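You operate a simulated robot arm through the tools that you are given. There is no shell and no other tool.

Carry out the task below with a simulated robot arm. There is one attempt and no reset: what you move stays moved.

Task
Load the green and purple corner pads on the turntable at PAD and lock it at BAND.
Fine: the red knob frees it and ends at HELD.
Where things are to end (x, y in the base frame): purple corner pad within 60 mm of [1170, -90]; green corner pad within 60 mm of [1070, 10].

It is judged by the outcome, as a careful person would: the job done as asked, and still so three seconds after it is handed in. It fails if anything else is knocked over, pushed out of place, dropped, spilled or broken.

Robot
A 6-joint arm with a two-finger gripper, fixed in place. Base frame: the origin is on the floor under the middle of its stand, x ahead of it, y to its left, z up. Lengths are in mm, angles in rad, forces in N, time in s.
It reaches about 1637 mm from its shoulder. Its first joint turns from -2.897 to 2.897 rad. Payload 3.43 kg.
The TCP is the grasp point between the finger pads, 20 mm short of the fingertips. In the tool frame z runs along the fingers and y along their closing line. The gripper opens to 190 mm; its body begins 248 mm behind the TCP.
Orientation is that of the tool frame in the base frame, as [roll, pitch, yaw] about the fixed x, y, z axes, in that order (R = Rz(yaw) Ry(pitch) Rx(roll)). With the fingers straight down and closing along the base's y, the tool's x points along the base's -x, its y along +y and its z along -z.

Tools
- The arm moves only by the tool play_rows. Its argument "increments" is text: rows parted by semicolons, each of 7 numbers parted by spaces: the gripper command, from -1 (shut) to 1 (fully open), values between in proportion, then the shift along the tool's x, y, z in mm, then the turn, a rotation vector about the tool's x, y, z in rad. In form: claw x y z wx wy wz; .... A call has 1 to 20 rows; each row shifts and turns the commanded pose from where the row before left it, along the tool's axes as they then stand. A row lasts 0.2 s, in which the tool goes at most 50 mm and 0.15 rad; a call with a longer step from one row to the next is refused whole, and so is a gripper value outside its range. A pose out of reach is approached as far as the arm can. The call stops where the force on the tool passes 90 N (or 10 N more than at its start, if that is more) or the arm is blocked; 0.2 s more then pass. Each finger travels about 45 mm/s and halts on what it meets, pressing with about 26 N; the grip force reading is that of the motor and also rises with nothing between the fingers. The clock runs only during rows and for 0.2 s after the last one: add rows that do not move to give the fingers time. It gives the time, the measured TCP pose, the force on the tool (base axes), the opening and the grip force at its end, in the units of the frame above (readings bear some noise), with the torque about the TCP (base axes, N m) and any sound that the robot's microphone picked up.
- Cameras (640 x 400 px; columns grow to the right, rows downward): "scene" is fixed at [51.2, 501, 1411.3]; the picture's right is [-0.00, -1.00, 0.00], its down [-0.80, 0.00, -0.60] and it looks along [0.60, -0.00, -0.80] (base axes); focal length 214 px, centre (320, 200). "wrist" rides on the gripper at [70, -8, -288] in the tool frame; the picture's right is [0.12, 0.99, 0.00], its down [-0.96, 0.12, -0.25] and it looks along [-0.25, 0.03, 0.97] (tool axes); focal length 261 px, centre (320, 200). There is no depth. A picture from a camera that has moved, and an enlarged one, comes with that camera's place and axes in the base frame and with its lens.
- snapshot(camera): a new picture of that camera. It takes no simulated time.
- slide_trunk(by): slides the trunk up (or, below 0, down) by that many mm; the arm rides with it, the base frame stays. It gives what a move gives, with no picture.
- inspect(camera, box): a new picture of the part [left, top, right, bottom] of that camera's present view, enlarged. It takes no simulated time.
- hand_in(): hands the job in; it is judged then, once.

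Places have to be worked out from the pictures, the camera data and where the tool is seen. Open the gripper and draw the arm clear of the work before you hand the job in, unless the task says otherwise.

The tools are called by a JSON object that holds its "op" and its "data". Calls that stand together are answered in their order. play_rows: Moves the arm, as the interface text tells. Its arguments: {"type":"object","properties":{"increments":{"type":"string"}},"required":["increments"]} The other tools are called the same way: slide_trunk (by) moves the trunk up or down; snapshot (camera) takes a picture; inspect (camera, box) takes an enlarged picture of a part of a camera's view; hand_in () hands the job in.

At the start:

```text
time: 0.0
tcp_pos: [729.4, -306.0, 1022.0]
tcp_rot: [3.141, 0.0, 3.141]
contact_force: [-0.5, -0.6, -0.9]
moment: [-0.02, -0.02, 0.04]
gripper_width: 190.1
gripper_force: 0.1
trunk travel left (down, up): [-175.0, 65.0]
```

scene: 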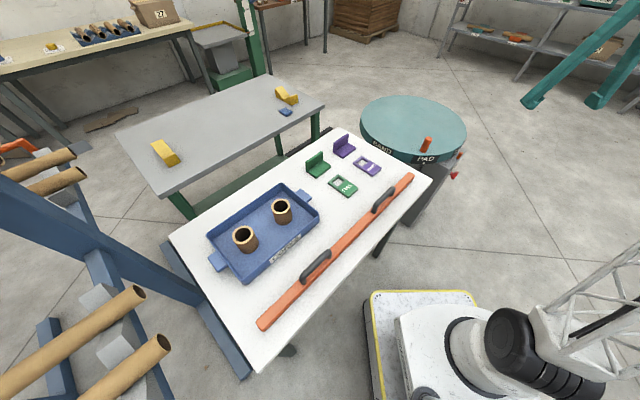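
wrist: 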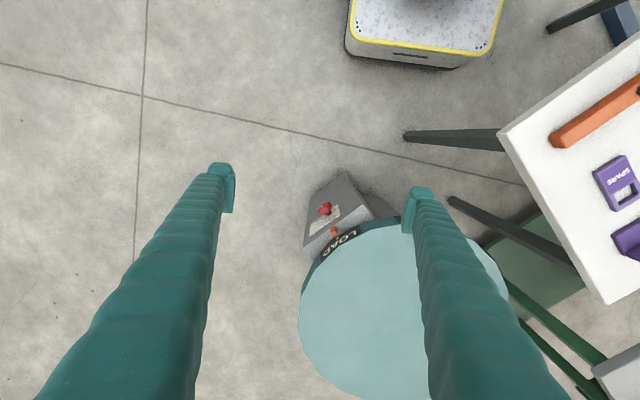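

I'll begin by looking closer at the turntable, its labels and knobs, and at the pads on the table.

{"op": "inspect", "data": {"camera": "scene", "box": [340, 80, 500, 200]}}

{"op": "inspect", "data": {"camera": "scene", "box": [280, 120, 440, 220]}}

{"op": "inspect", "data": {"camera": "wrist", "box": [240, 150, 440, 275]}}

```text
3.33 times, centred on (420, 140) of scene
camera zoom: at [51.2, 501.0, 1411.3], right [0.0, -1.0, 0.0], down [-0.8, 0.0, -0.6], along [0.6, 0.0, -0.8], focal length 715 px, centre (-13, 400)
```

zoom: 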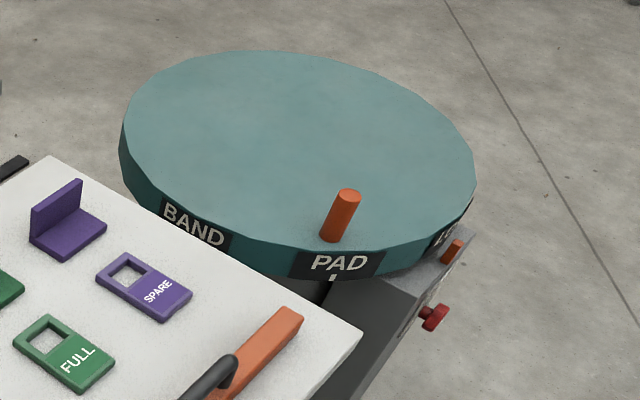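

```text
4.00 times, centred on (360, 170) of scene
camera zoom: at [51.2, 501.0, 1411.3], right [0.0, -1.0, 0.0], down [-0.8, 0.0, -0.6], along [0.6, 0.0, -0.8], focal length 858 px, centre (160, 320)
```

zoom: 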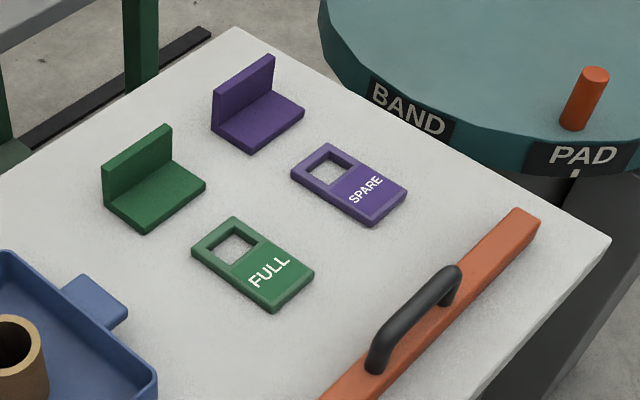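

```text
3.20 times, centred on (340, 212) of wrist
camera zoom: at [659.6, -314.2, 1310.2], right [-0.12, 0.99, 0.0], down [0.96, 0.12, 0.25], along [0.25, 0.03, -0.97], focal length 834 px, centre (256, 160)
```

zoom: 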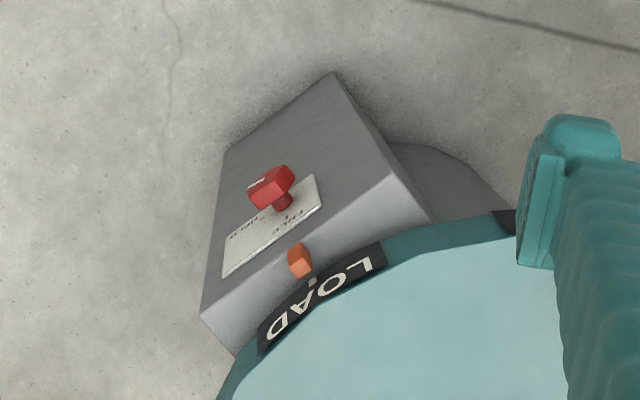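

The index pointer and red knob sit on a box near (900, -268, 500), and the disc is centred near (1120, -40), z about 690. LOAD is at the pointer now, with PAD and BAND roughly 50° and 100° further round. I'll turn and tilt the wrist well above the box to read the knob plate.

{"op": "play_rows", "data": {"increments": "1 -6 -23 20 0 0 0; 1 -6 -23 20 0 0 0; 1 -6 -23 20 0 0 0; 1 -6 -23 20 0 0 0; 1 -6 -23 20 0 0 0; 1 0 0 0 0 0 -0.137; 1 0 0 0 0 0 -0.137; 1 0 0 0 0 0 -0.137; 1 0 0 0 0 0 -0.137; 1 0 0 0 0 0 -0.137; 1 0 0 0 0 0 -0.137; 1 0 0 0 0 -0.125 0; 1 0 0 0 0 -0.125 0; 1 0 0 0 0 -0.125 0; 1 0 0 0 0 -0.125 0; 1 0 0 0 0 0 0"}}

{"op": "snapshot", "data": {"camera": "wrist"}}

{"op": "snapshot", "data": {"camera": "scene"}}

```text
time: 3.4
tcp_pos: [759.5, -419.6, 922.3]
tcp_rot: [3.141, 0.502, -2.318]
contact_force: [0.3, 0.2, 0.6]
moment: [0.01, 0.01, 0.0]
gripper_width: 190.1
gripper_force: 0.1
trunk travel left (down, up): [-175.0, 65.0]
```

```text
taken
camera wrist: at [630.6, -573.1, 1140.8], right [-0.8, 0.6, -0.06], down [0.41, 0.61, 0.68], along [0.44, 0.52, -0.73], focal length 261 px, centre (320, 200)
```

wrist: 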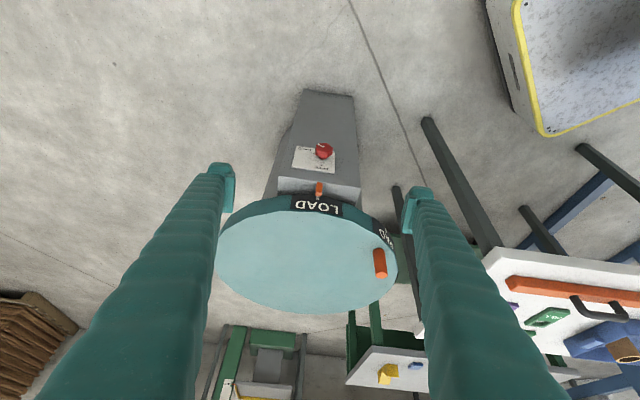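

```text
taken
```

scene: 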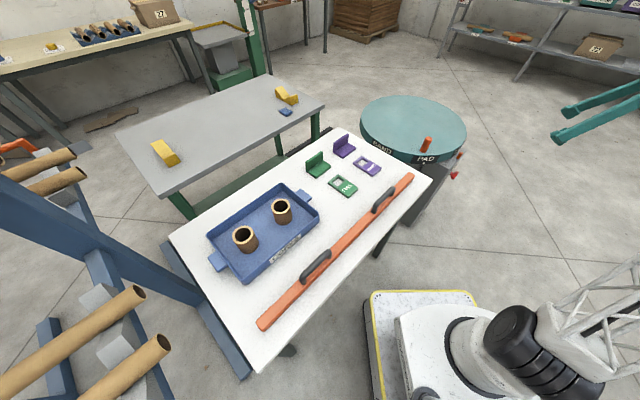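

The view is good (picture is upside down). I'll enlarge the knob plate and the disc rim.

{"op": "inspect", "data": {"camera": "wrist", "box": [260, 120, 380, 220]}}

{"op": "inspect", "data": {"camera": "wrist", "box": [200, 180, 420, 320]}}

```text
4.00 times, centred on (320, 170) of wrist
camera zoom: at [630.6, -573.1, 1140.8], right [-0.8, 0.6, -0.06], down [0.41, 0.61, 0.68], along [0.44, 0.52, -0.73], focal length 1043 px, centre (320, 320)
```

zoom: 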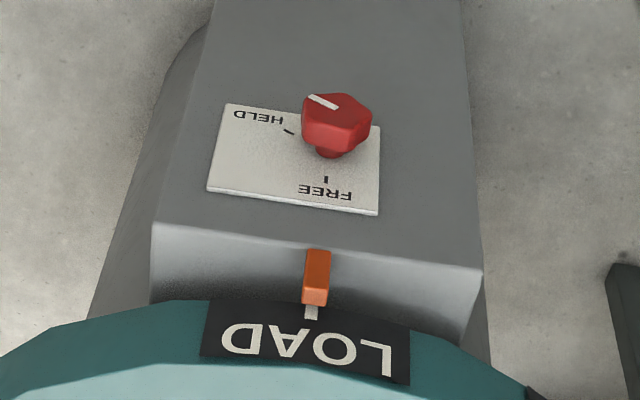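

```text
2.86 times, centred on (310, 250) of wrist
camera zoom: at [630.6, -573.1, 1140.8], right [-0.8, 0.6, -0.06], down [0.41, 0.61, 0.68], along [0.44, 0.52, -0.73], focal length 745 px, centre (349, 57)
```

zoom: 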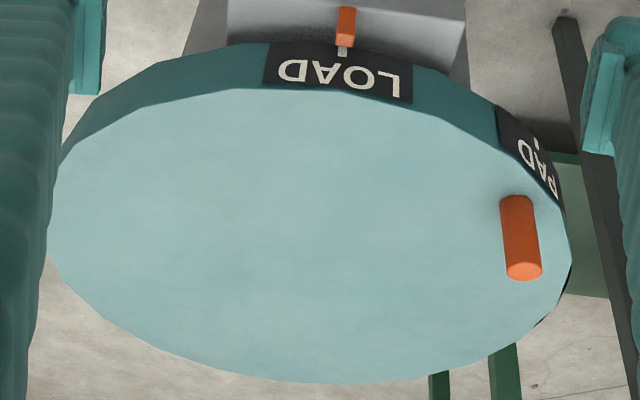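

The white line on the knob points at HELD, and FREE is roughly 90–120° away. I need a face-on view of the plate, so I'll draw out and down and tilt more.

{"op": "play_rows", "data": {"increments": "1 27 0 31 0 0 0; 1 27 0 31 0 0 0; 1 27 0 31 0 0 0; 1 27 0 31 0 0 0; 1 27 0 31 0 0 0; 1 27 0 31 0 0 0; 1 0 0 0 0 -0.1 0; 1 0 0 0 0 -0.1 0; 1 0 0 0 0 -0.1 0; 1 0 0 0 0 0 0"}}

{"op": "snapshot", "data": {"camera": "wrist"}}

{"op": "inspect", "data": {"camera": "wrist", "box": [240, 120, 400, 220]}}

```text
time: 5.6
tcp_pos: [723.4, -458.4, 680.6]
tcp_rot: [3.141, 0.802, -2.319]
contact_force: [0.3, -0.2, -0.5]
moment: [-0.01, 0.02, -0.04]
gripper_width: 190.3
gripper_force: 0.0
trunk travel left (down, up): [-175.0, 65.0]
```

```text
taken
camera wrist: at [556.5, -652.6, 831.3], right [-0.78, 0.61, -0.09], down [0.25, 0.44, 0.86], along [0.57, 0.66, -0.5], focal length 261 px, centre (320, 200)
```

wrist: 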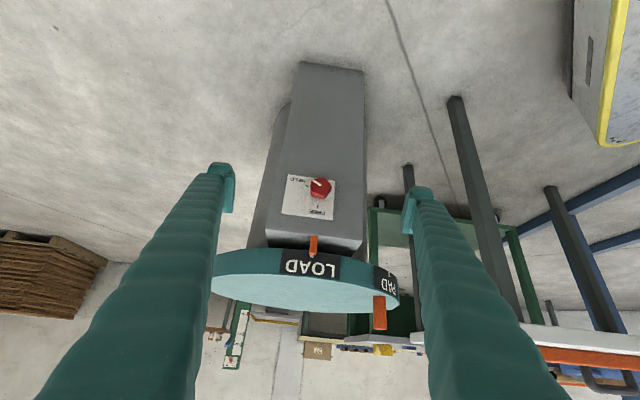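

```text
4.00 times, centred on (320, 170) of wrist
camera zoom: at [556.5, -652.6, 831.3], right [-0.78, 0.61, -0.09], down [0.25, 0.44, 0.86], along [0.57, 0.66, -0.5], focal length 1043 px, centre (320, 320)
```

zoom: 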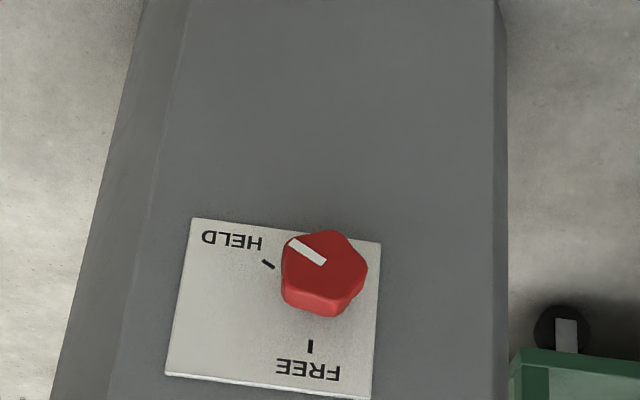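

Triangulating both views: the plate is vertical and faces (-0.707, -0.707, 0). The knob axis is near (880, -278, 512), FREE is straight up, and HELD is about 120° from it, lower right as seen from outside. I'll bring the gripper horizontal and line it up with the knob from a safe distance.

{"op": "play_rows", "data": {"increments": "1 0 0 0 0 -0.128 0; 1 0 0 0 0 -0.128 0; 1 0 0 0 0 -0.128 0; 1 0 0 0 0 -0.128 0; 1 0 0 0 0 -0.128 0; 1 0 0 0 0 -0.128 0; 1 0 0 0 0.037 0 0; 1 34 3 0 0 0 0; 1 34 3 0 0 0 0; 1 34 3 0 0 0 0; 1 34 3 0 0 0 0; 1 32 4 0 0 0 0; 1 0 0 30 0 0 0; 1 0 0 30 0 0 0; 1 0 0 0 0 0 0"}}

{"op": "snapshot", "data": {"camera": "wrist"}}

{"op": "inspect", "data": {"camera": "wrist", "box": [240, 140, 400, 240]}}

{"op": "snapshot", "data": {"camera": "scene"}}

```text
time: 8.8
tcp_pos: [756.2, -405.4, 513.0]
tcp_rot: [3.042, 1.567, -2.455]
contact_force: [0.2, 0.2, -0.4]
moment: [-0.02, -0.01, 0.01]
gripper_width: 190.1
gripper_force: 0.0
trunk travel left (down, up): [-175.0, 65.0]
```

```text
taken
camera wrist: at [558.3, -615.7, 443.9], right [-0.7, 0.7, -0.12], down [-0.25, -0.09, 0.96], along [0.66, 0.71, 0.24], focal length 261 px, centre (320, 200)
```

wrist: 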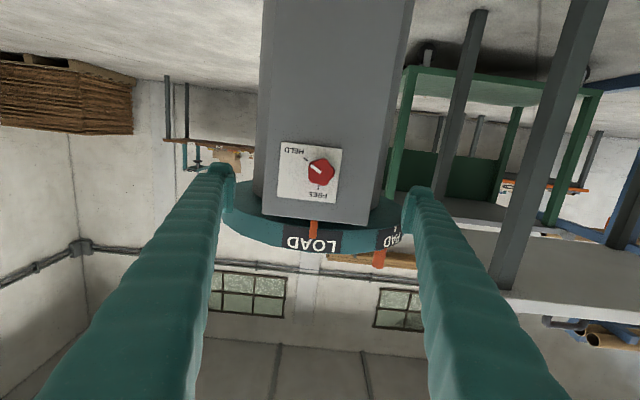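

```text
4.00 times, centred on (320, 190) of wrist
camera zoom: at [558.3, -615.7, 443.9], right [-0.7, 0.7, -0.12], down [-0.25, -0.09, 0.96], along [0.66, 0.71, 0.24], focal length 1043 px, centre (320, 240)
```

zoom: 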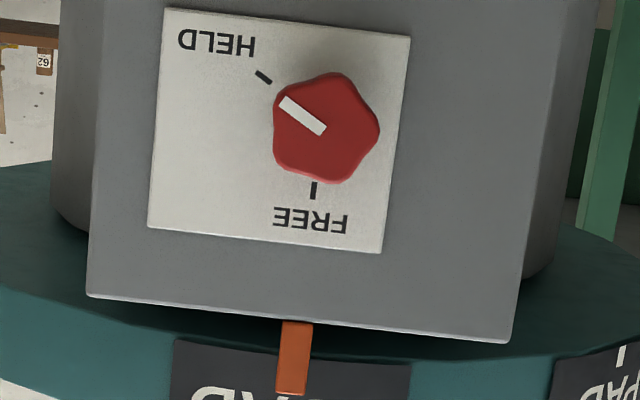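

```text
taken
```

scene: 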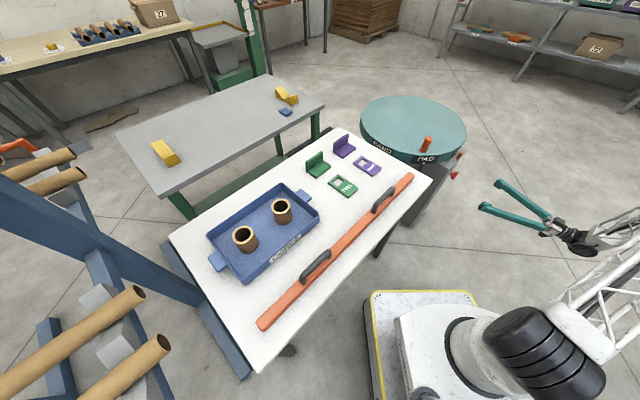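

Readings agree with the predicted marks to about 2 mm: knob axis at about (879, -279, 510.5) with its face at roughly w = 426 along (0.707, 0.707). It is five-sided, so I'll turn the gripper about +1.03 rad to align with a vertex/flat axis, narrow the fingers to about 110 mm, and check before advancing.

{"op": "play_rows", "data": {"increments": "0.16 2.5 2 0 0 0 0.147; 0.16 0 0 0 0 0 0.147; 0.16 0 0 0 0 0 0.147; 0.16 0 0 0 0 0 0.147; 0.16 0 0 0 0 0 0.147; 0.16 0 0 0 0 0 0.147; 0.16 0 0 0 0 0 0.147; 0.16 0 0 0 0 0 0"}}

{"op": "snapshot", "data": {"camera": "wrist"}}

{"op": "inspect", "data": {"camera": "wrist", "box": [240, 140, 400, 240]}}

```text
time: 10.6
tcp_pos: [751.7, -404.6, 510.6]
tcp_rot: [1.576, 0.541, 2.359]
contact_force: [1.1, 0.7, 0.9]
moment: [0.01, -0.01, 0.02]
gripper_width: 110.0
gripper_force: 0.1
trunk travel left (down, up): [-175.0, 65.0]
```

```text
taken
camera wrist: at [510.4, -568.9, 468.3], right [-0.43, 0.44, 0.79], down [0.37, -0.71, 0.59], along [0.82, 0.55, 0.15], focal length 261 px, centre (320, 200)
```

wrist: 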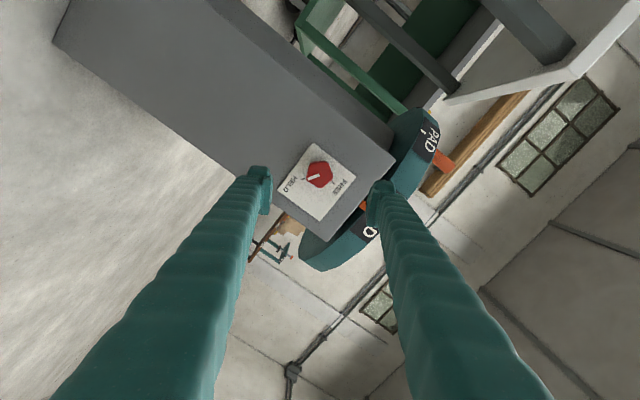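

```text
4.00 times, centred on (320, 190) of wrist
camera zoom: at [510.4, -568.9, 468.3], right [-0.43, 0.44, 0.79], down [0.37, -0.71, 0.59], along [0.82, 0.55, 0.15], focal length 1043 px, centre (320, 240)
```

zoom: 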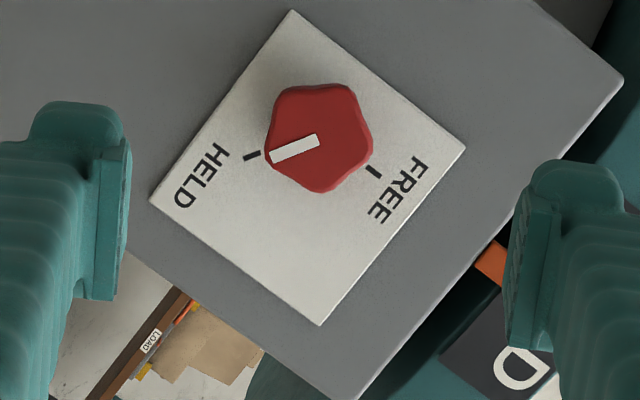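

The tool axis points at the knob centre, and a vertex and opposite flat lie along the closing line. I'll advance about 187 mm so the pads straddle the knob head.

{"op": "play_rows", "data": {"increments": "0.16 0 0 35 0 0 0; 0.16 0 0 35 0 0 0; 0.16 0 0 35 0 0 0; 0.16 0 0 30 0 0 0; 0.16 0 0 25 0 0 0; 0.16 0 0 15 0 0 0; 0.16 0 0 12 0 0 0; 0.16 0 0 0 0 0 0"}}

{"op": "snapshot", "data": {"camera": "wrist"}}

```text
time: 12.4
tcp_pos: [885.2, -272.6, 510.3]
tcp_rot: [1.574, 0.541, 2.357]
contact_force: [0.2, 0.2, 0.1]
moment: [0.01, -0.04, 0.0]
gripper_width: 110.3
gripper_force: 0.1
trunk travel left (down, up): [-175.0, 65.0]
```

```text
taken
camera wrist: at [642.8, -436.7, 468.0], right [-0.43, 0.44, 0.79], down [0.37, -0.71, 0.6], along [0.82, 0.55, 0.15], focal length 261 px, centre (320, 200)
```

wrist: 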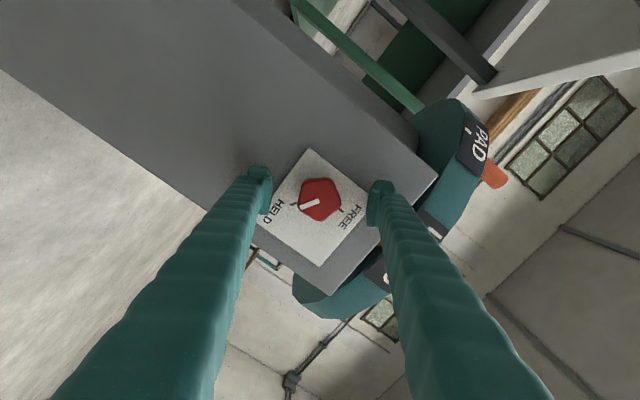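

The pads straddle the knob at w = 433 with no contact. I'll close on it.

{"op": "play_rows", "data": {"increments": "-0.3 0 0 0 0 0 0; -0.6 0 0 0 0 0 0; -1 0 0 0 0 0 0; -1 0 0 0 0 0 0; -1 0 0 0 0 0 0; -1 0 0 0 0 0 0; -1 0 0 0 0 0 0"}}

{"op": "inspect", "data": {"camera": "wrist", "box": [240, 140, 400, 240]}}

```text
time: 14.0
tcp_pos: [885.5, -271.6, 509.2]
tcp_rot: [1.576, 0.54, 2.357]
contact_force: [9.6, -2.7, -9.9]
moment: [-0.02, 0.07, -0.13]
gripper_width: 45.0
gripper_force: 45.0
trunk travel left (down, up): [-175.0, 65.0]
```

```text
4.00 times, centred on (320, 190) of wrist
camera zoom: at [643.1, -436.9, 467.4], right [-0.43, 0.44, 0.79], down [0.37, -0.71, 0.6], along [0.82, 0.55, 0.15], focal length 1043 px, centre (320, 240)
```

zoom: 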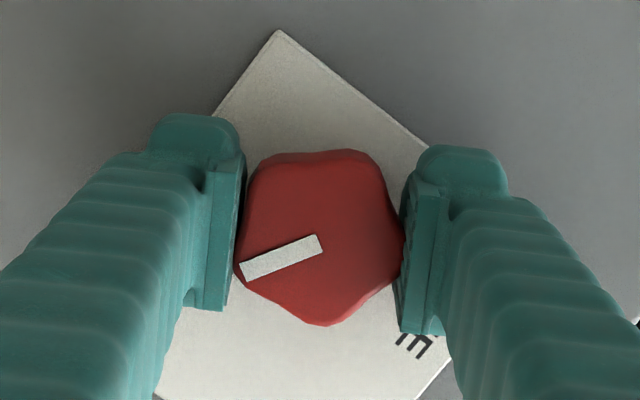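

The grip is good at 45 mm on the knob. I'll turn it toward FREE (negative about tool z) in small steps, first half of the way, and check.

{"op": "play_rows", "data": {"increments": "-1 0 -0.7 0 0 0 -0.05; -1 0 0 0 0 0 -0.1; -1 0 0 0 0 0 -0.1; -1 0 0 0 0 0 -0.1; -1 0 0 0 0 0 -0.1; -1 0 0 0 0 0 -0.1; -1 0 0 0 0 0 -0.1; -1 0 0 0 0 0 -0.1; -1 0 0 0 0 0 -0.1; -1 0 0 0 0 0 0"}}

{"op": "inspect", "data": {"camera": "wrist", "box": [240, 140, 400, 240]}}

```text
time: 16.2
tcp_pos: [885.6, -273.4, 508.2]
tcp_rot: [1.59, 1.393, 2.377]
contact_force: [36.4, -9.9, -3.4]
moment: [-0.02, 0.1, -0.14]
gripper_width: 44.6
gripper_force: 44.7
trunk travel left (down, up): [-175.0, 65.0]
```

```text
4.00 times, centred on (320, 190) of wrist
camera zoom: at [680.0, -474.1, 439.4], right [-0.71, 0.71, 0.06], down [-0.13, -0.21, 0.97], along [0.7, 0.68, 0.24], focal length 1043 px, centre (320, 240)
```

zoom: 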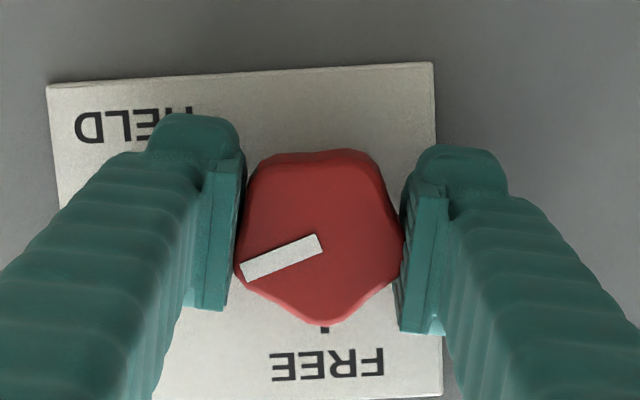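

The knob follows without slipping. There is some side load of about 33 N along -y of the tool, so I'll shift slightly that way and check that the force drops.

{"op": "play_rows", "data": {"increments": "-1 0 -1 0 0 0 0; -1 0 0 0 0 0 0"}}

```text
time: 16.8
tcp_pos: [885.3, -273.3, 509.7]
tcp_rot: [1.588, 1.39, 2.373]
contact_force: [26.9, -7.6, 0.1]
moment: [0.02, 0.03, -0.14]
gripper_width: 44.5
gripper_force: 44.8
trunk travel left (down, up): [-175.0, 65.0]
```

{"op": "play_rows", "data": {"increments": "-1 0 -1.2 0.6 0 0 0; -1 0 -1.2 0.6 0 0 0; -1 0 0 0 0 0 -0.1; -1 0 0 0 0 0 -0.1; -1 0 0 0 0 0 -0.1; -1 0 0 0 0 0 -0.1; -1 0 0 0 0 0 0"}}

{"op": "inspect", "data": {"camera": "wrist", "box": [240, 140, 400, 240]}}

```text
time: 17.8
tcp_pos: [886.6, -271.8, 508.1]
tcp_rot: [2.31, 1.56, 3.119]
contact_force: [-27.8, 10.1, 5.0]
moment: [0.29, -0.37, 0.28]
gripper_width: 43.6
gripper_force: 45.5
out of reach, approached as far as the arm can: row 4, 5
trunk travel left (down, up): [-175.0, 65.0]
stopped in row 5: the force on the tool passed its limit at 103 N (the readings are from after the stop); the commanded pose is now the measured one
```

```text
4.00 times, centred on (320, 190) of wrist
camera zoom: at [695.4, -486.5, 439.6], right [-0.72, 0.68, -0.11], down [-0.24, -0.1, 0.96], along [0.65, 0.72, 0.24], focal length 1043 px, centre (320, 240)
```

zoom: 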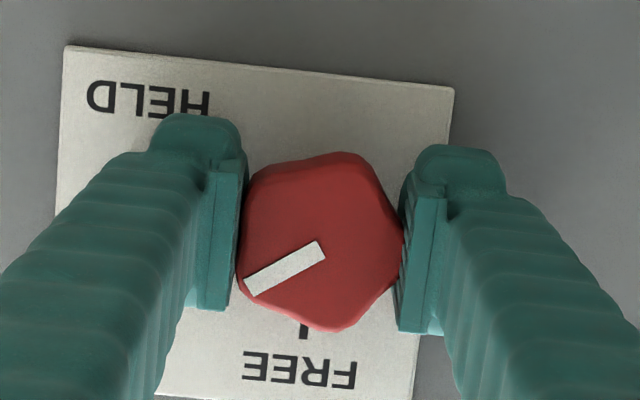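

The wrist ran into a joint limit about halfway, with the white line now roughly 0.9 rad short of FREE. I'll let go, turn the open gripper back +1.257 rad (one pentagon step) around the knob, and re-grip.

{"op": "play_rows", "data": {"increments": "0.2 0 0 0 0 0 0; 0.2 0 0 0 0 0 0; 0.2 0 0 0 0 0 0; 0.2 0 0 0 0 0 0; 0.2 0 0 0 0 0 0"}}

{"op": "inspect", "data": {"camera": "wrist", "box": [240, 140, 400, 240]}}

```text
time: 19.0
tcp_pos: [890.3, -274.4, 507.3]
tcp_rot: [2.475, 1.561, -3.001]
contact_force: [0.0, 0.0, 0.1]
moment: [-0.01, -0.01, 0.03]
gripper_width: 114.0
gripper_force: 0.1
trunk travel left (down, up): [-175.0, 65.0]
```

```text
4.00 times, centred on (320, 190) of wrist
camera zoom: at [696.2, -487.7, 439.5], right [-0.72, 0.69, -0.11], down [-0.24, -0.1, 0.96], along [0.65, 0.72, 0.24], focal length 1043 px, centre (320, 240)
```

zoom: 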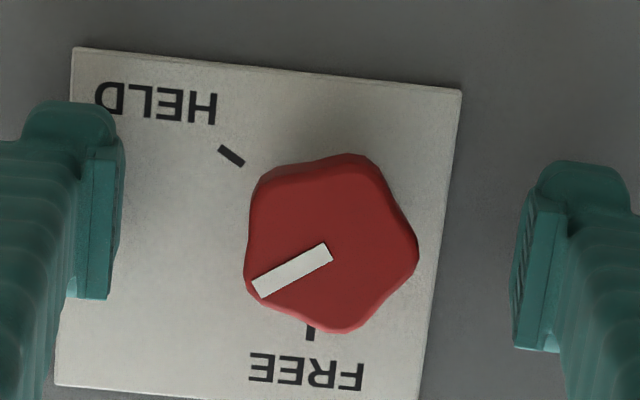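

The knob stayed put when released, with its line about 53° short of FREE. I'll re-centre on it (about 3.6 mm along +y and -2.5 mm along x of the tool) and turn the open gripper back +1.257 rad.

{"op": "play_rows", "data": {"increments": "0.2 -2.5 3.6 -1.5 0 0 0; 0.2 0 0 0 0 0 0.14; 0.2 0 0 0 0 0 0.14; 0.2 0 0 0 0 0 0.14; 0.2 0 0 0 0 0 0.14; 0.2 0 0 0 0 0 0.14; 0.2 0 0 0 0 0 0.14; 0.2 0 0 0 0 0 0.14; 0.2 0 0 0 0 0 0.14; 0.2 0 0 0 0 0 0.137; 0.2 0 0 0 0 0 0"}}

{"op": "inspect", "data": {"camera": "wrist", "box": [240, 140, 400, 240]}}

```text
time: 21.4
tcp_pos: [886.0, -272.8, 509.9]
tcp_rot: [1.581, 0.306, 2.38]
contact_force: [0.8, -0.1, 0.1]
moment: [0.03, -0.07, -0.02]
gripper_width: 114.1
gripper_force: 0.0
trunk travel left (down, up): [-175.0, 65.0]
```

```text
4.00 times, centred on (320, 190) of wrist
camera zoom: at [640.7, -436.0, 483.4], right [-0.29, 0.29, 0.91], down [0.47, -0.79, 0.4], along [0.83, 0.54, 0.09], focal length 1043 px, centre (320, 240)
```

zoom: 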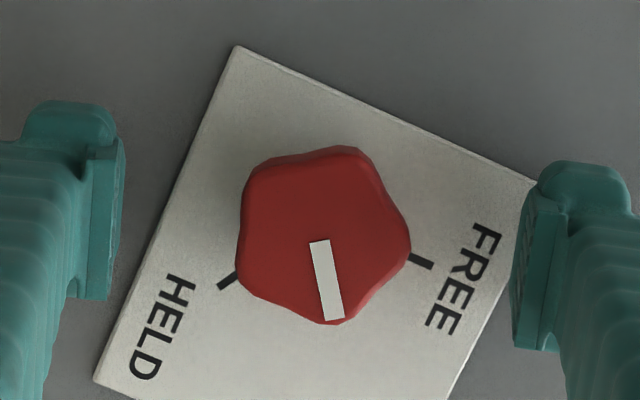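

Aligned again. I'll close on the knob and turn it by -0.45 rad, then check the load.

{"op": "play_rows", "data": {"increments": "-0.3 0 0 0 0 0 0; -1 0 0 0 0 0 0; -1 0 0 0 0 0 0; -1 0 0 0 0 0 0; -1 0 0 0 0 0 0; -1 0 0 0 0 0 0; -1 0 0 0 0 0 -0.09; -1 0 0 0 0 0 -0.09; -1 0 0 0 0 0 -0.09; -1 0 0 0 0 0 -0.09; -1 0 0 0 0 0 -0.09; -1 0 0 0 0 0 0"}}

{"op": "inspect", "data": {"camera": "wrist", "box": [240, 140, 400, 240]}}

```text
time: 24.0
tcp_pos: [886.2, -273.2, 509.4]
tcp_rot: [1.581, 0.76, 2.384]
contact_force: [10.0, -4.4, -5.1]
moment: [-0.03, 0.02, -0.15]
gripper_width: 43.6
gripper_force: 44.9
trunk travel left (down, up): [-175.0, 65.0]
```

```text
4.00 times, centred on (320, 190) of wrist
camera zoom: at [654.4, -449.5, 457.6], right [-0.55, 0.54, 0.64], down [0.28, -0.6, 0.75], along [0.79, 0.59, 0.18], focal length 1043 px, centre (320, 240)
```

zoom: 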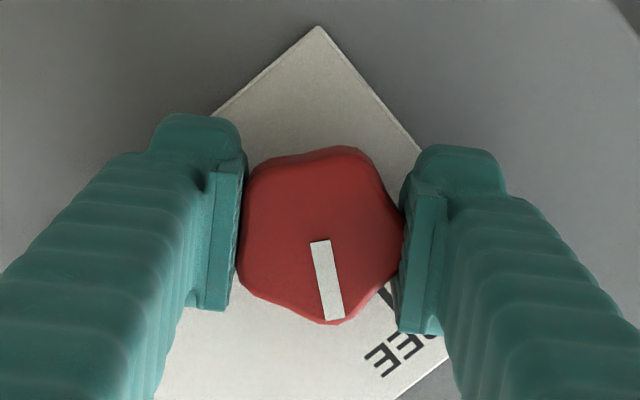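

Load is low and the knob follows. I'll continue by another -0.45 rad.

{"op": "play_rows", "data": {"increments": "-1 0 0 0 0 0 -0.09; -1 0 0 0 0 0 -0.09; -1 0 0 0 0 0 -0.09; -1 0 0 0 0 0 -0.09; -1 0 0 0 0 0 -0.09; -1 0 0 0 0 0 0"}}

{"op": "inspect", "data": {"camera": "wrist", "box": [240, 140, 400, 240]}}

```text
time: 25.4
tcp_pos: [885.8, -272.9, 508.0]
tcp_rot: [1.596, 1.209, 2.4]
contact_force: [19.2, -10.5, -9.6]
moment: [-0.07, 0.01, -0.22]
gripper_width: 43.5
gripper_force: 44.9
trunk travel left (down, up): [-175.0, 65.0]
```

```text
4.00 times, centred on (320, 190) of wrist
camera zoom: at [674.8, -469.4, 443.2], right [-0.7, 0.67, 0.24], down [0.0, -0.33, 0.94], along [0.72, 0.66, 0.23], focal length 1043 px, centre (320, 240)
```

zoom: 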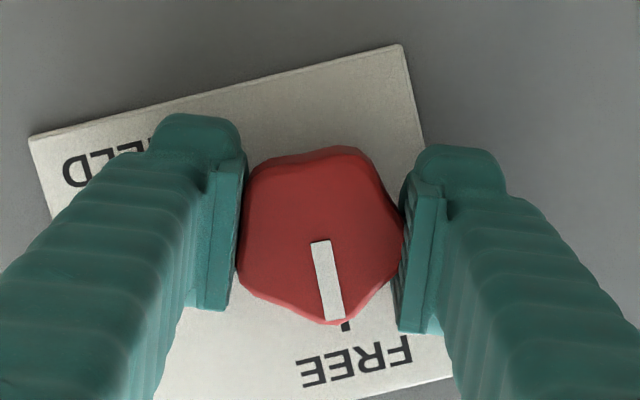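

The line is within about 3° of FREE. I'll add the last -0.06 rad, then open and check.

{"op": "play_rows", "data": {"increments": "-1 0 0 0 0 0 -0.06; -1 0 0 0 0 0 0; 0.2 0 0 0 0 0 0; 0.2 0 0 0 0 0 0; 0.2 0 0 0 0 0 0; 0.2 0 0 0 0 0 0; 0.2 0 0 0 0 0 0"}}

{"op": "inspect", "data": {"camera": "wrist", "box": [240, 140, 400, 240]}}

```text
time: 27.0
tcp_pos: [884.7, -272.9, 509.0]
tcp_rot: [1.6, 1.267, 2.405]
contact_force: [0.0, -0.4, 0.2]
moment: [-0.02, 0.02, 0.01]
gripper_width: 114.2
gripper_force: 0.0
trunk travel left (down, up): [-175.0, 65.0]
```

```text
4.00 times, centred on (320, 190) of wrist
camera zoom: at [677.6, -471.8, 442.8], right [-0.71, 0.68, 0.18], down [-0.04, -0.3, 0.95], along [0.7, 0.67, 0.24], focal length 1043 px, centre (320, 240)
```

zoom: 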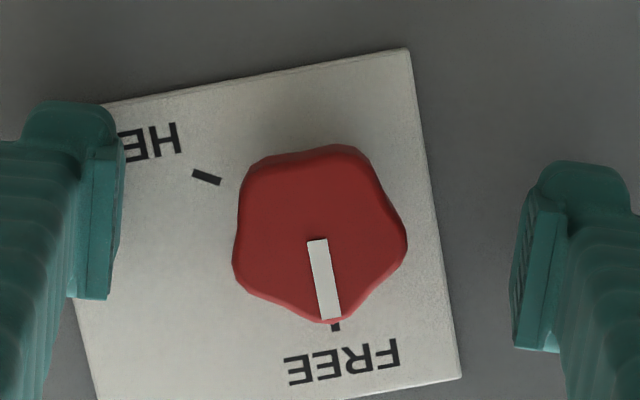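

The white line now sits on FREE. I'll draw straight back from the knob, raise, and then swing the tool back to pointing down.

{"op": "play_rows", "data": {"increments": "0.2 0 0 -25 0 0 0; 0.2 0 0 -45 0 0 0; 0.2 0 0 -45 0 0 0; 0.2 0 0 -45 0 0 0; 0.2 0 0 -45 0 0 0; 0.2 -45 0 0 0 0 0; 0.2 -45 0 0 0 0 0; 0.2 -45 0 0 0 0 0; 0.2 -45 0 0 0 0 0; 0.2 -45 0 0 0 0 0; 0.2 -45 0 0 0 0 0; 0.2 0 0 0 0 0 0"}}

```text
time: 29.6
tcp_pos: [801.9, -474.2, 768.2]
tcp_rot: [1.6, 1.269, 2.403]
contact_force: [0.7, -1.0, -0.1]
moment: [0.01, 0.02, 0.04]
gripper_width: 114.1
gripper_force: 0.1
trunk travel left (down, up): [-175.0, 65.0]
```

Clear of the post. Now I'll tilt the tool to vertical and set the yaw so the fingers close along the disc's tangent at the peg.

{"op": "play_rows", "data": {"increments": "0.2 0 0 0 0.0428 0.1364 0; 0.2 0 0 0 0.0428 0.1364 0; 0.2 0 0 0 0.0428 0.1364 0; 0.2 0 0 0 0.0428 0.1364 0; 0.2 0 0 0 0.0428 0.1364 0; 0.2 0 0 0 0.0428 0.1364 0; 0.2 0 0 0 0.0428 0.1364 0; 0.2 0 0 0 0.0428 0.1364 0; 0.2 0 0 0 0.0428 0.1364 0; 0.2 0 0 0 0.0428 0.1364 0; 0.2 0 0 0 0.0428 0.1364 0; 0.2 0 0 0 0 0 0.124; 0.2 0 0 0 0 0 0.124; 0.2 0 0 0 0 0 0.124; 0.2 0 0 0 0 0 0.124; 0.2 0 0 0 0 0 0.124; 0.2 0 0 0 0 0 0"}}

{"op": "snapshot", "data": {"camera": "scene"}}

```text
time: 33.2
tcp_pos: [803.0, -475.1, 768.6]
tcp_rot: [-3.134, -0.006, 3.024]
contact_force: [-0.1, -0.5, 0.6]
moment: [0.02, 0.02, -0.03]
gripper_width: 114.2
gripper_force: 0.1
trunk travel left (down, up): [-175.0, 65.0]
```

```text
taken
```

scene: 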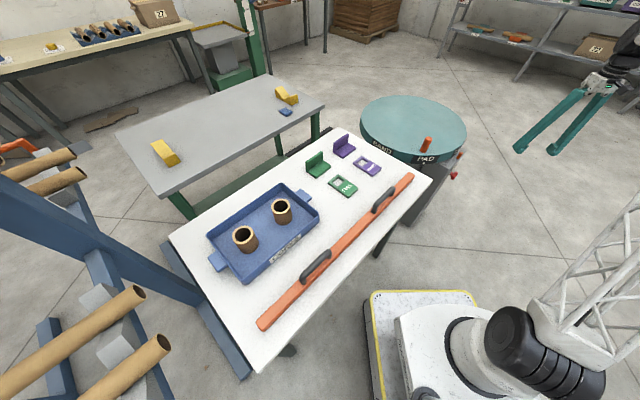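

Vertical now. I'll raise and move over the peg side of the disc to measure the disc, peg and labels from above.

{"op": "play_rows", "data": {"increments": "0.2 0 0 -40 -0.0076 -0.006 0; 0.2 0 0 -40 0 0 0; 0.2 0 0 -40 0 0 0; 0.2 0 0 -40 0 0 0; 0.2 0 0 -40 0 0 0; 1 0.2 46.4 0 0 0 0; 1 0.2 46.4 0 0 0 0; 1 0.2 46.4 0 0 0 0; 1 0.2 46.4 0 0 0 0; 1 0.2 46.4 0 0 0 0; 1 0.2 46.4 0 0 0 0; 1 0.2 46.4 0 0 0 0; 1 0.2 46.4 0 0 0 0; 1 0.2 46.4 0 0 0 0; 1 0 0 0 0 0 0"}}

{"op": "snapshot", "data": {"camera": "wrist"}}

{"op": "inspect", "data": {"camera": "wrist", "box": [220, 150, 420, 275]}}

```text
time: 36.4
tcp_pos: [849.0, -58.7, 968.7]
tcp_rot: [-3.139, 0.0, 3.024]
contact_force: [0.6, 0.1, 0.7]
moment: [-0.02, 0.04, -0.01]
gripper_width: 189.9
gripper_force: 0.1
trunk travel left (down, up): [-175.0, 65.0]
```

```text
taken
camera wrist: at [779.7, -58.1, 1256.8], right [0.0, 1.0, 0.0], down [0.97, 0.0, 0.25], along [0.25, 0.0, -0.97], focal length 261 px, centre (320, 200)
```

wrist: 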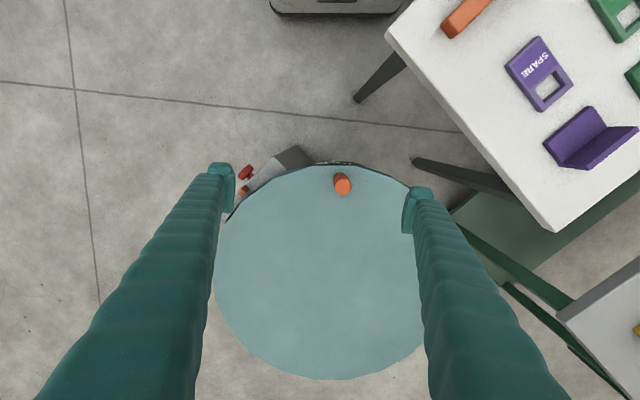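

```text
3.20 times, centred on (320, 212) of wrist
camera zoom: at [779.7, -58.1, 1256.8], right [0.0, 1.0, 0.0], down [0.97, 0.0, 0.25], along [0.25, 0.0, -0.97], focal length 834 px, centre (320, 160)
```

zoom: 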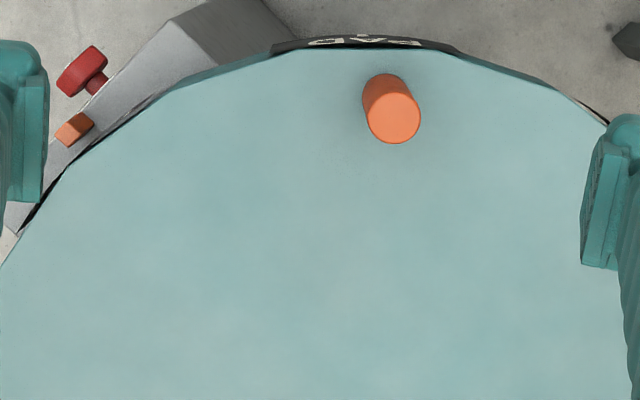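

Peg measured at about (877, -14.5), 32 mm across and 74 mm tall. I'll enlarge the disc's outer edges to fix its centre and radius.

{"op": "inspect", "data": {"camera": "wrist", "box": [200, 300, 440, 400]}}

{"op": "inspect", "data": {"camera": "wrist", "box": [200, 180, 300, 340]}}

{"op": "inspect", "data": {"camera": "wrist", "box": [480, 0, 640, 240]}}

```text
2.67 times, centred on (320, 350) of wrist
camera zoom: at [779.7, -58.1, 1256.8], right [0.0, 1.0, 0.0], down [0.97, 0.0, 0.25], along [0.25, 0.0, -0.97], focal length 695 px, centre (320, -200)
```

zoom: 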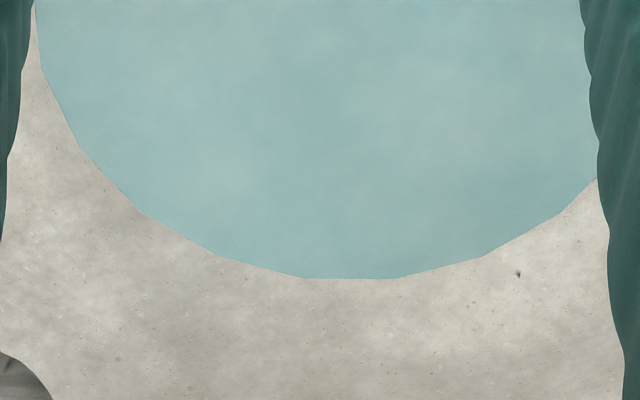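

```text
2.50 times, centred on (250, 260) of wrist
camera zoom: at [779.7, -58.1, 1256.8], right [0.0, 1.0, 0.0], down [0.97, 0.0, 0.25], along [0.25, 0.0, -0.97], focal length 652 px, centre (495, 50)
```

zoom: 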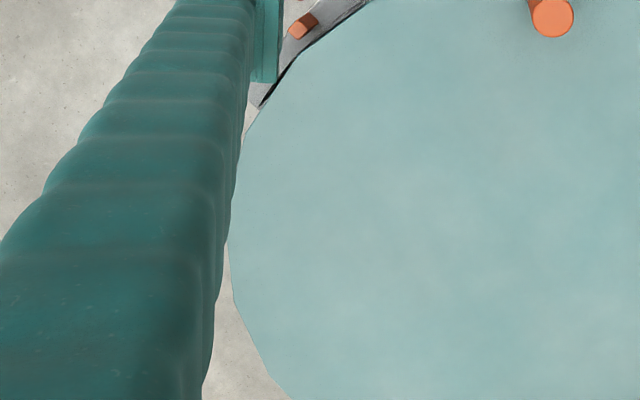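

```text
1.67 times, centred on (560, 120) of wrist
camera zoom: at [779.7, -58.1, 1256.8], right [0.0, 1.0, 0.0], down [0.97, 0.0, 0.25], along [0.25, 0.0, -0.97], focal length 434 px, centre (-80, 333)
```

zoom: 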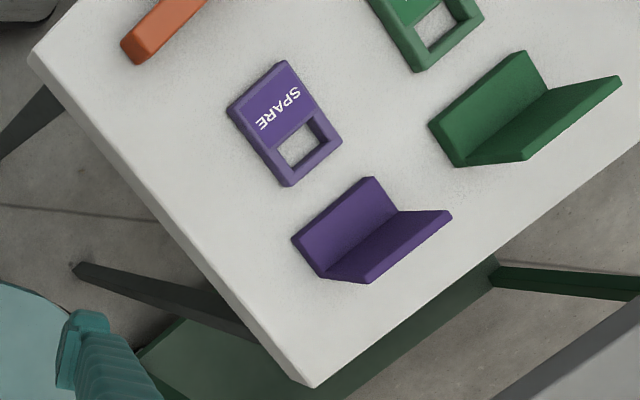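

From wrist views only: disc centre at about (1132, -27), top z about 701, radius about 290. The labels are 45° apart, with PAD at 180° and the pointer at 225°, and the peg is at radius 255. I'll align yaw, go over the peg, and lower the open fingers around it.

{"op": "play_rows", "data": {"increments": "0.2 0 0 0 0 0 -0.068; 0.1 -13 22.7 0 0 0 0; 0.0 -12.8 22.8 0 0 0 0; 0.0 0 0 40 0 0 0; 0.0 0 0 40 0 0 0; 0.0 0 0 40 0 0 0; 0.0 0 0 30 0 0 0; 0.0 0 0 0 0 0 0"}}

{"op": "snapshot", "data": {"camera": "wrist"}}

```text
time: 38.2
tcp_pos: [877.2, -15.5, 818.7]
tcp_rot: [-3.139, -0.001, 3.091]
contact_force: [0.4, -0.3, -0.3]
moment: [0.0, 0.02, -0.01]
gripper_width: 95.0
gripper_force: 0.0
trunk travel left (down, up): [-175.0, 65.0]
```

```text
taken
camera wrist: at [807.6, -19.5, 1106.6], right [-0.07, 1.0, 0.0], down [0.97, 0.07, 0.25], along [0.25, 0.02, -0.97], focal length 261 px, centre (320, 200)
```

wrist: 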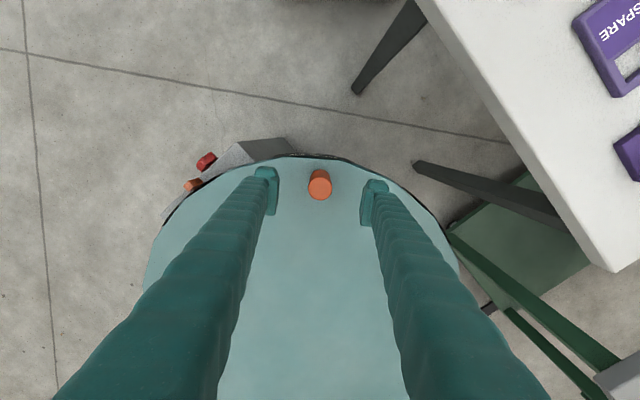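

{"op": "inspect", "data": {"camera": "wrist", "box": [240, 140, 400, 240]}}

```text
4.00 times, centred on (320, 190) of wrist
camera zoom: at [807.6, -19.5, 1106.6], right [-0.07, 1.0, 0.0], down [0.97, 0.07, 0.25], along [0.25, 0.02, -0.97], focal length 1043 px, centre (320, 240)
```

zoom: 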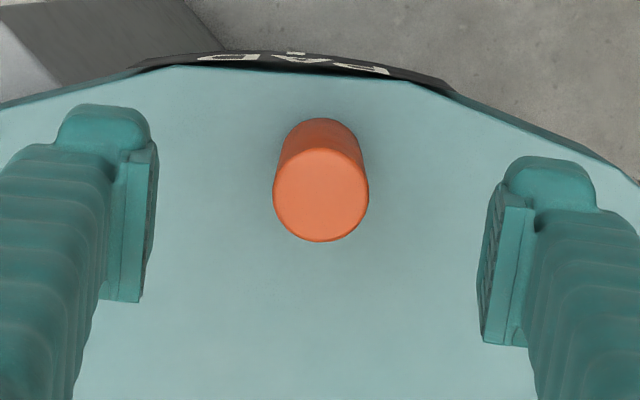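

The peg is centred under the tool. I'll lower 74 mm and narrow the fingers to a loose cage of about 38 mm around it.

{"op": "play_rows", "data": {"increments": "0.0 0 0 30 0 0 0; 0.0 0 0 30 0 0 0; 0.0 0 0 14 0 0 0; -0.3 0 0 0 0 0 0; -0.6 0 0 0 0 0 0; -0.6 0 0 0 0 0 0; -0.6 0 0 0 0 0 0; -0.6 0 0 0 0 0 0"}}

{"op": "inspect", "data": {"camera": "wrist", "box": [240, 140, 400, 240]}}

```text
time: 40.0
tcp_pos: [878.4, -14.1, 745.1]
tcp_rot: [-3.141, 0.0, 3.092]
contact_force: [0.2, -0.3, 0.4]
moment: [0.0, -0.03, -0.02]
gripper_width: 38.2
gripper_force: 0.1
trunk travel left (down, up): [-175.0, 65.0]
```

```text
4.00 times, centred on (320, 190) of wrist
camera zoom: at [808.1, -19.5, 1032.8], right [-0.07, 1.0, 0.0], down [0.97, 0.07, 0.25], along [0.25, 0.02, -0.97], focal length 1043 px, centre (320, 240)
```

zoom: 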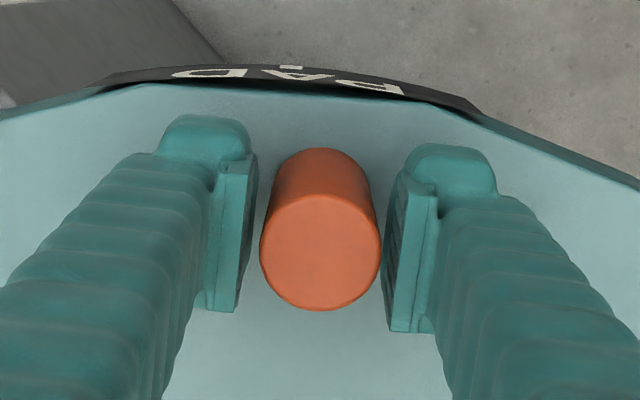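

The peg is caged without contact. I'll sweep it along the arc about the disc centre (2° a row, counter-clockwise) for 36° and watch the forces.

{"op": "play_rows", "data": {"increments": "-0.6 -0.155 -8.86 0 0 0 -0.0349; -0.6 -0.155 -8.86 0 0 0 -0.0349; -0.6 -0.155 -8.86 0 0 0 -0.0349; -0.6 -0.155 -8.86 0 0 0 -0.0349; -0.6 -0.155 -8.86 0 0 0 -0.0349; -0.6 -0.155 -8.86 0 0 0 -0.0349; -0.6 -0.155 -8.86 0 0 0 -0.0349; -0.6 -0.155 -8.86 0 0 0 -0.0349; -0.6 -0.155 -8.86 0 0 0 -0.0349; -0.6 0 0 0 0 0 0"}}

{"op": "snapshot", "data": {"camera": "wrist"}}

{"op": "inspect", "data": {"camera": "scene", "box": [340, 80, 500, 200]}}

```text
time: 42.2
tcp_pos: [886.7, -94.4, 744.8]
tcp_rot: [-3.14, 0.001, -2.877]
contact_force: [-0.3, 0.1, -0.6]
moment: [-0.02, 0.01, 0.0]
gripper_width: 38.0
gripper_force: 0.0
trunk travel left (down, up): [-175.0, 65.0]
```

```text
taken
camera wrist: at [822.4, -120.9, 1032.3], right [-0.38, 0.93, 0.0], down [0.9, 0.36, 0.25], along [0.23, 0.09, -0.97], focal length 261 px, centre (320, 200)
```

wrist: 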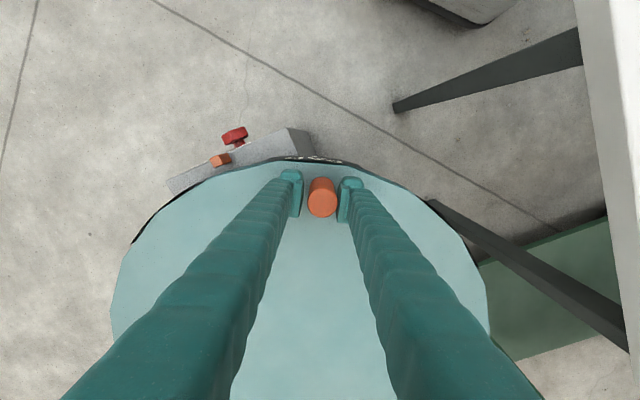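

```text
3.33 times, centred on (420, 140) of scene
camera zoom: at [51.2, 501.0, 1411.3], right [0.0, -1.0, 0.0], down [-0.8, 0.0, -0.6], along [0.6, 0.0, -0.8], focal length 715 px, centre (-13, 400)
```

zoom: 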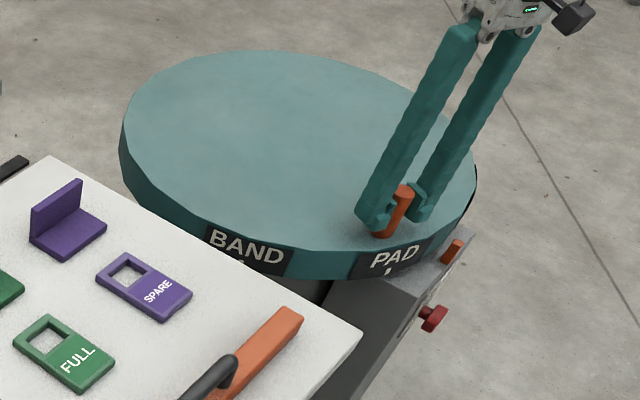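

The disc turns freely with the peg. I'll continue another 22° (40° in total) and then compare the PAD tick with the pointer.

{"op": "play_rows", "data": {"increments": "-0.6 -0.155 -8.86 0 0 0 -0.0349; -0.6 -0.155 -8.86 0 0 0 -0.0349; -0.6 -0.155 -8.86 0 0 0 -0.0349; -0.6 -0.155 -8.86 0 0 0 -0.0349; -0.6 -0.155 -8.86 0 0 0 -0.0349; -0.6 -0.155 -8.86 0 0 0 -0.0349; -0.6 -0.155 -8.86 0 0 0 -0.0349; -0.6 -0.155 -8.86 0 0 0 -0.0349; -0.6 -0.155 -8.86 0 0 0 -0.0349; -0.6 -0.155 -8.86 0 0 0 -0.0349; -0.6 -0.155 -8.86 0 0 0 -0.0349; -0.6 0 0 0 0 0 0"}}

{"op": "inspect", "data": {"camera": "wrist", "box": [240, 120, 400, 220]}}

{"op": "inspect", "data": {"camera": "scene", "box": [340, 80, 500, 200]}}

```text
time: 44.8
tcp_pos: [930.2, -182.5, 744.8]
tcp_rot: [-3.14, -0.003, -2.492]
contact_force: [0.4, 0.4, 0.5]
moment: [0.01, 0.0, -0.01]
gripper_width: 38.3
gripper_force: 0.0
trunk travel left (down, up): [-175.0, 65.0]
```

```text
4.00 times, centred on (320, 170) of wrist
camera zoom: at [880.7, -230.9, 1032.8], right [-0.7, 0.72, 0.0], down [0.7, 0.67, 0.25], along [0.18, 0.17, -0.97], focal length 1043 px, centre (320, 320)
```

zoom: 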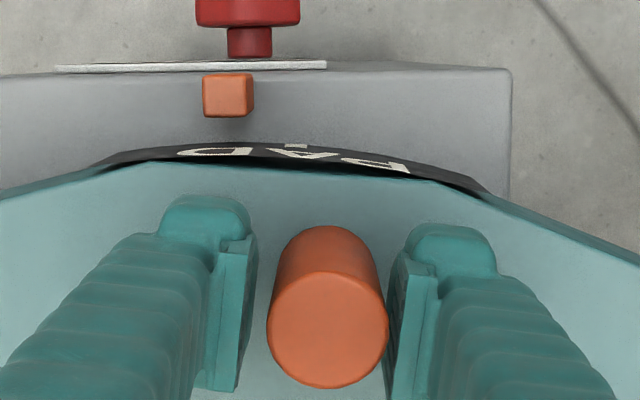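

```text
3.33 times, centred on (420, 140) of scene
camera zoom: at [51.2, 501.0, 1411.3], right [0.0, -1.0, 0.0], down [-0.8, 0.0, -0.6], along [0.6, 0.0, -0.8], focal length 715 px, centre (-13, 400)
```

zoom: 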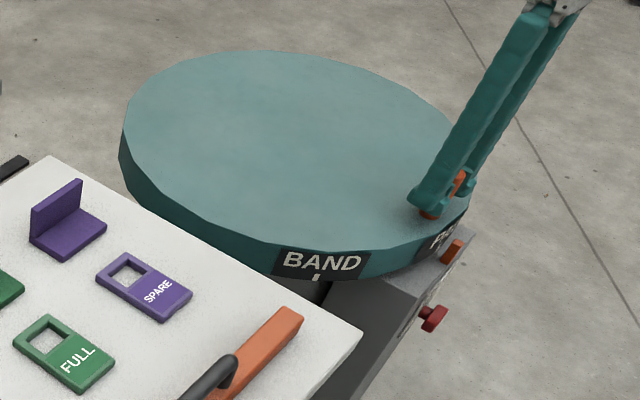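

The PAD tick is at about 220.2° and the pointer at 225°, so 4.8° remain. I'll sweep that and re-check.

{"op": "play_rows", "data": {"increments": "-0.6 -0.1 -7.09 0 0 0 -0.0279; -0.6 -0.1 -7.09 0 0 0 -0.0279; -0.6 -0.1 -7.09 0 0 0 -0.0279; -0.6 0 0 0 0 0 0; -0.6 0 0 0 0 0 0"}}

{"op": "inspect", "data": {"camera": "wrist", "box": [240, 120, 400, 220]}}

```text
time: 46.0
tcp_pos: [944.8, -197.9, 745.1]
tcp_rot: [3.141, -0.002, -2.41]
contact_force: [-0.6, 0.3, 0.3]
moment: [0.0, 0.0, -0.02]
gripper_width: 38.2
gripper_force: 0.0
trunk travel left (down, up): [-175.0, 65.0]
```

```text
4.00 times, centred on (320, 170) of wrist
camera zoom: at [898.7, -251.1, 1032.9], right [-0.75, 0.66, 0.0], down [0.64, 0.73, 0.25], along [0.16, 0.18, -0.97], focal length 1043 px, centre (320, 320)
```

zoom: 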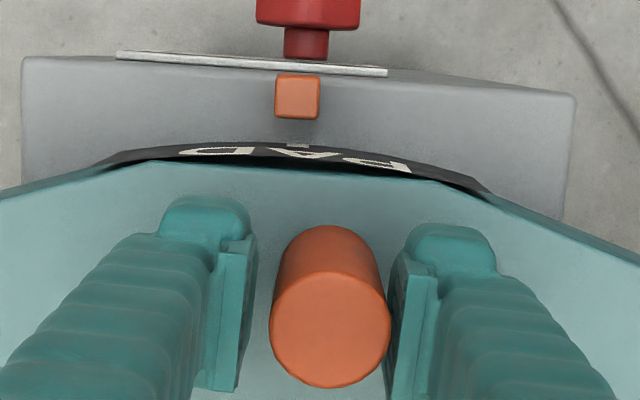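

PAD now lines up with the pointer to within about 0.3°. I'll open away from the peg, rise clear, and turn the wrist for the pads' walls.

{"op": "play_rows", "data": {"increments": "-0.2 0 0 0 0 0 0; 0.1 0 0 0 0 0 0; 0.1 0 0 0 0 0 0; 0.1 0 0 -25 0 0 0; 0.1 0 0 -45 0 0 0; 0.1 0 0 -45 0 0 0; 0.1 0 0 -45 0 0 0; 0.1 0 0 -45 0 0 0; 0.1 0 0 -45 0 0 0; 0.1 0 0 0 0 0 0.144; 0.1 0 0 0 0 0 0.144; 0.1 0 0 0 0 0 0.144; 0.1 0 0 0 0 0 0.144; 0.1 0 0 0 0 0 0.144; 0.1 0 0 0 0 0 0.144; 0.1 0 0 0 0 0 0.144; 0.1 0 0 0 0 0 0.144; 0.1 0 0 0 0 0 0.144; 0.1 0 0 0 0 0 0.144; 0.1 0 0 0 0 0 0.144"}}

{"op": "snapshot", "data": {"camera": "wrist"}}

```text
time: 50.2
tcp_pos: [945.0, -196.1, 994.2]
tcp_rot: [-3.141, 0.003, 2.288]
contact_force: [0.6, 0.0, 0.6]
moment: [0.01, 0.01, 0.01]
gripper_width: 104.6
gripper_force: 0.0
trunk travel left (down, up): [-175.0, 65.0]
```

```text
taken
camera wrist: at [892.7, -149.6, 1282.7], right [0.67, 0.74, 0.0], down [0.72, -0.65, 0.25], along [0.18, -0.17, -0.97], focal length 261 px, centre (320, 200)
```

wrist: 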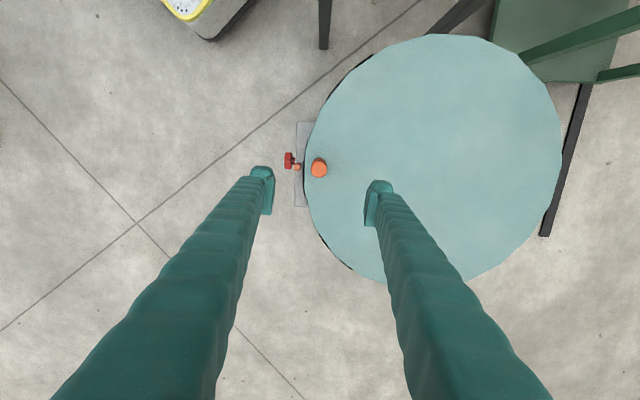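

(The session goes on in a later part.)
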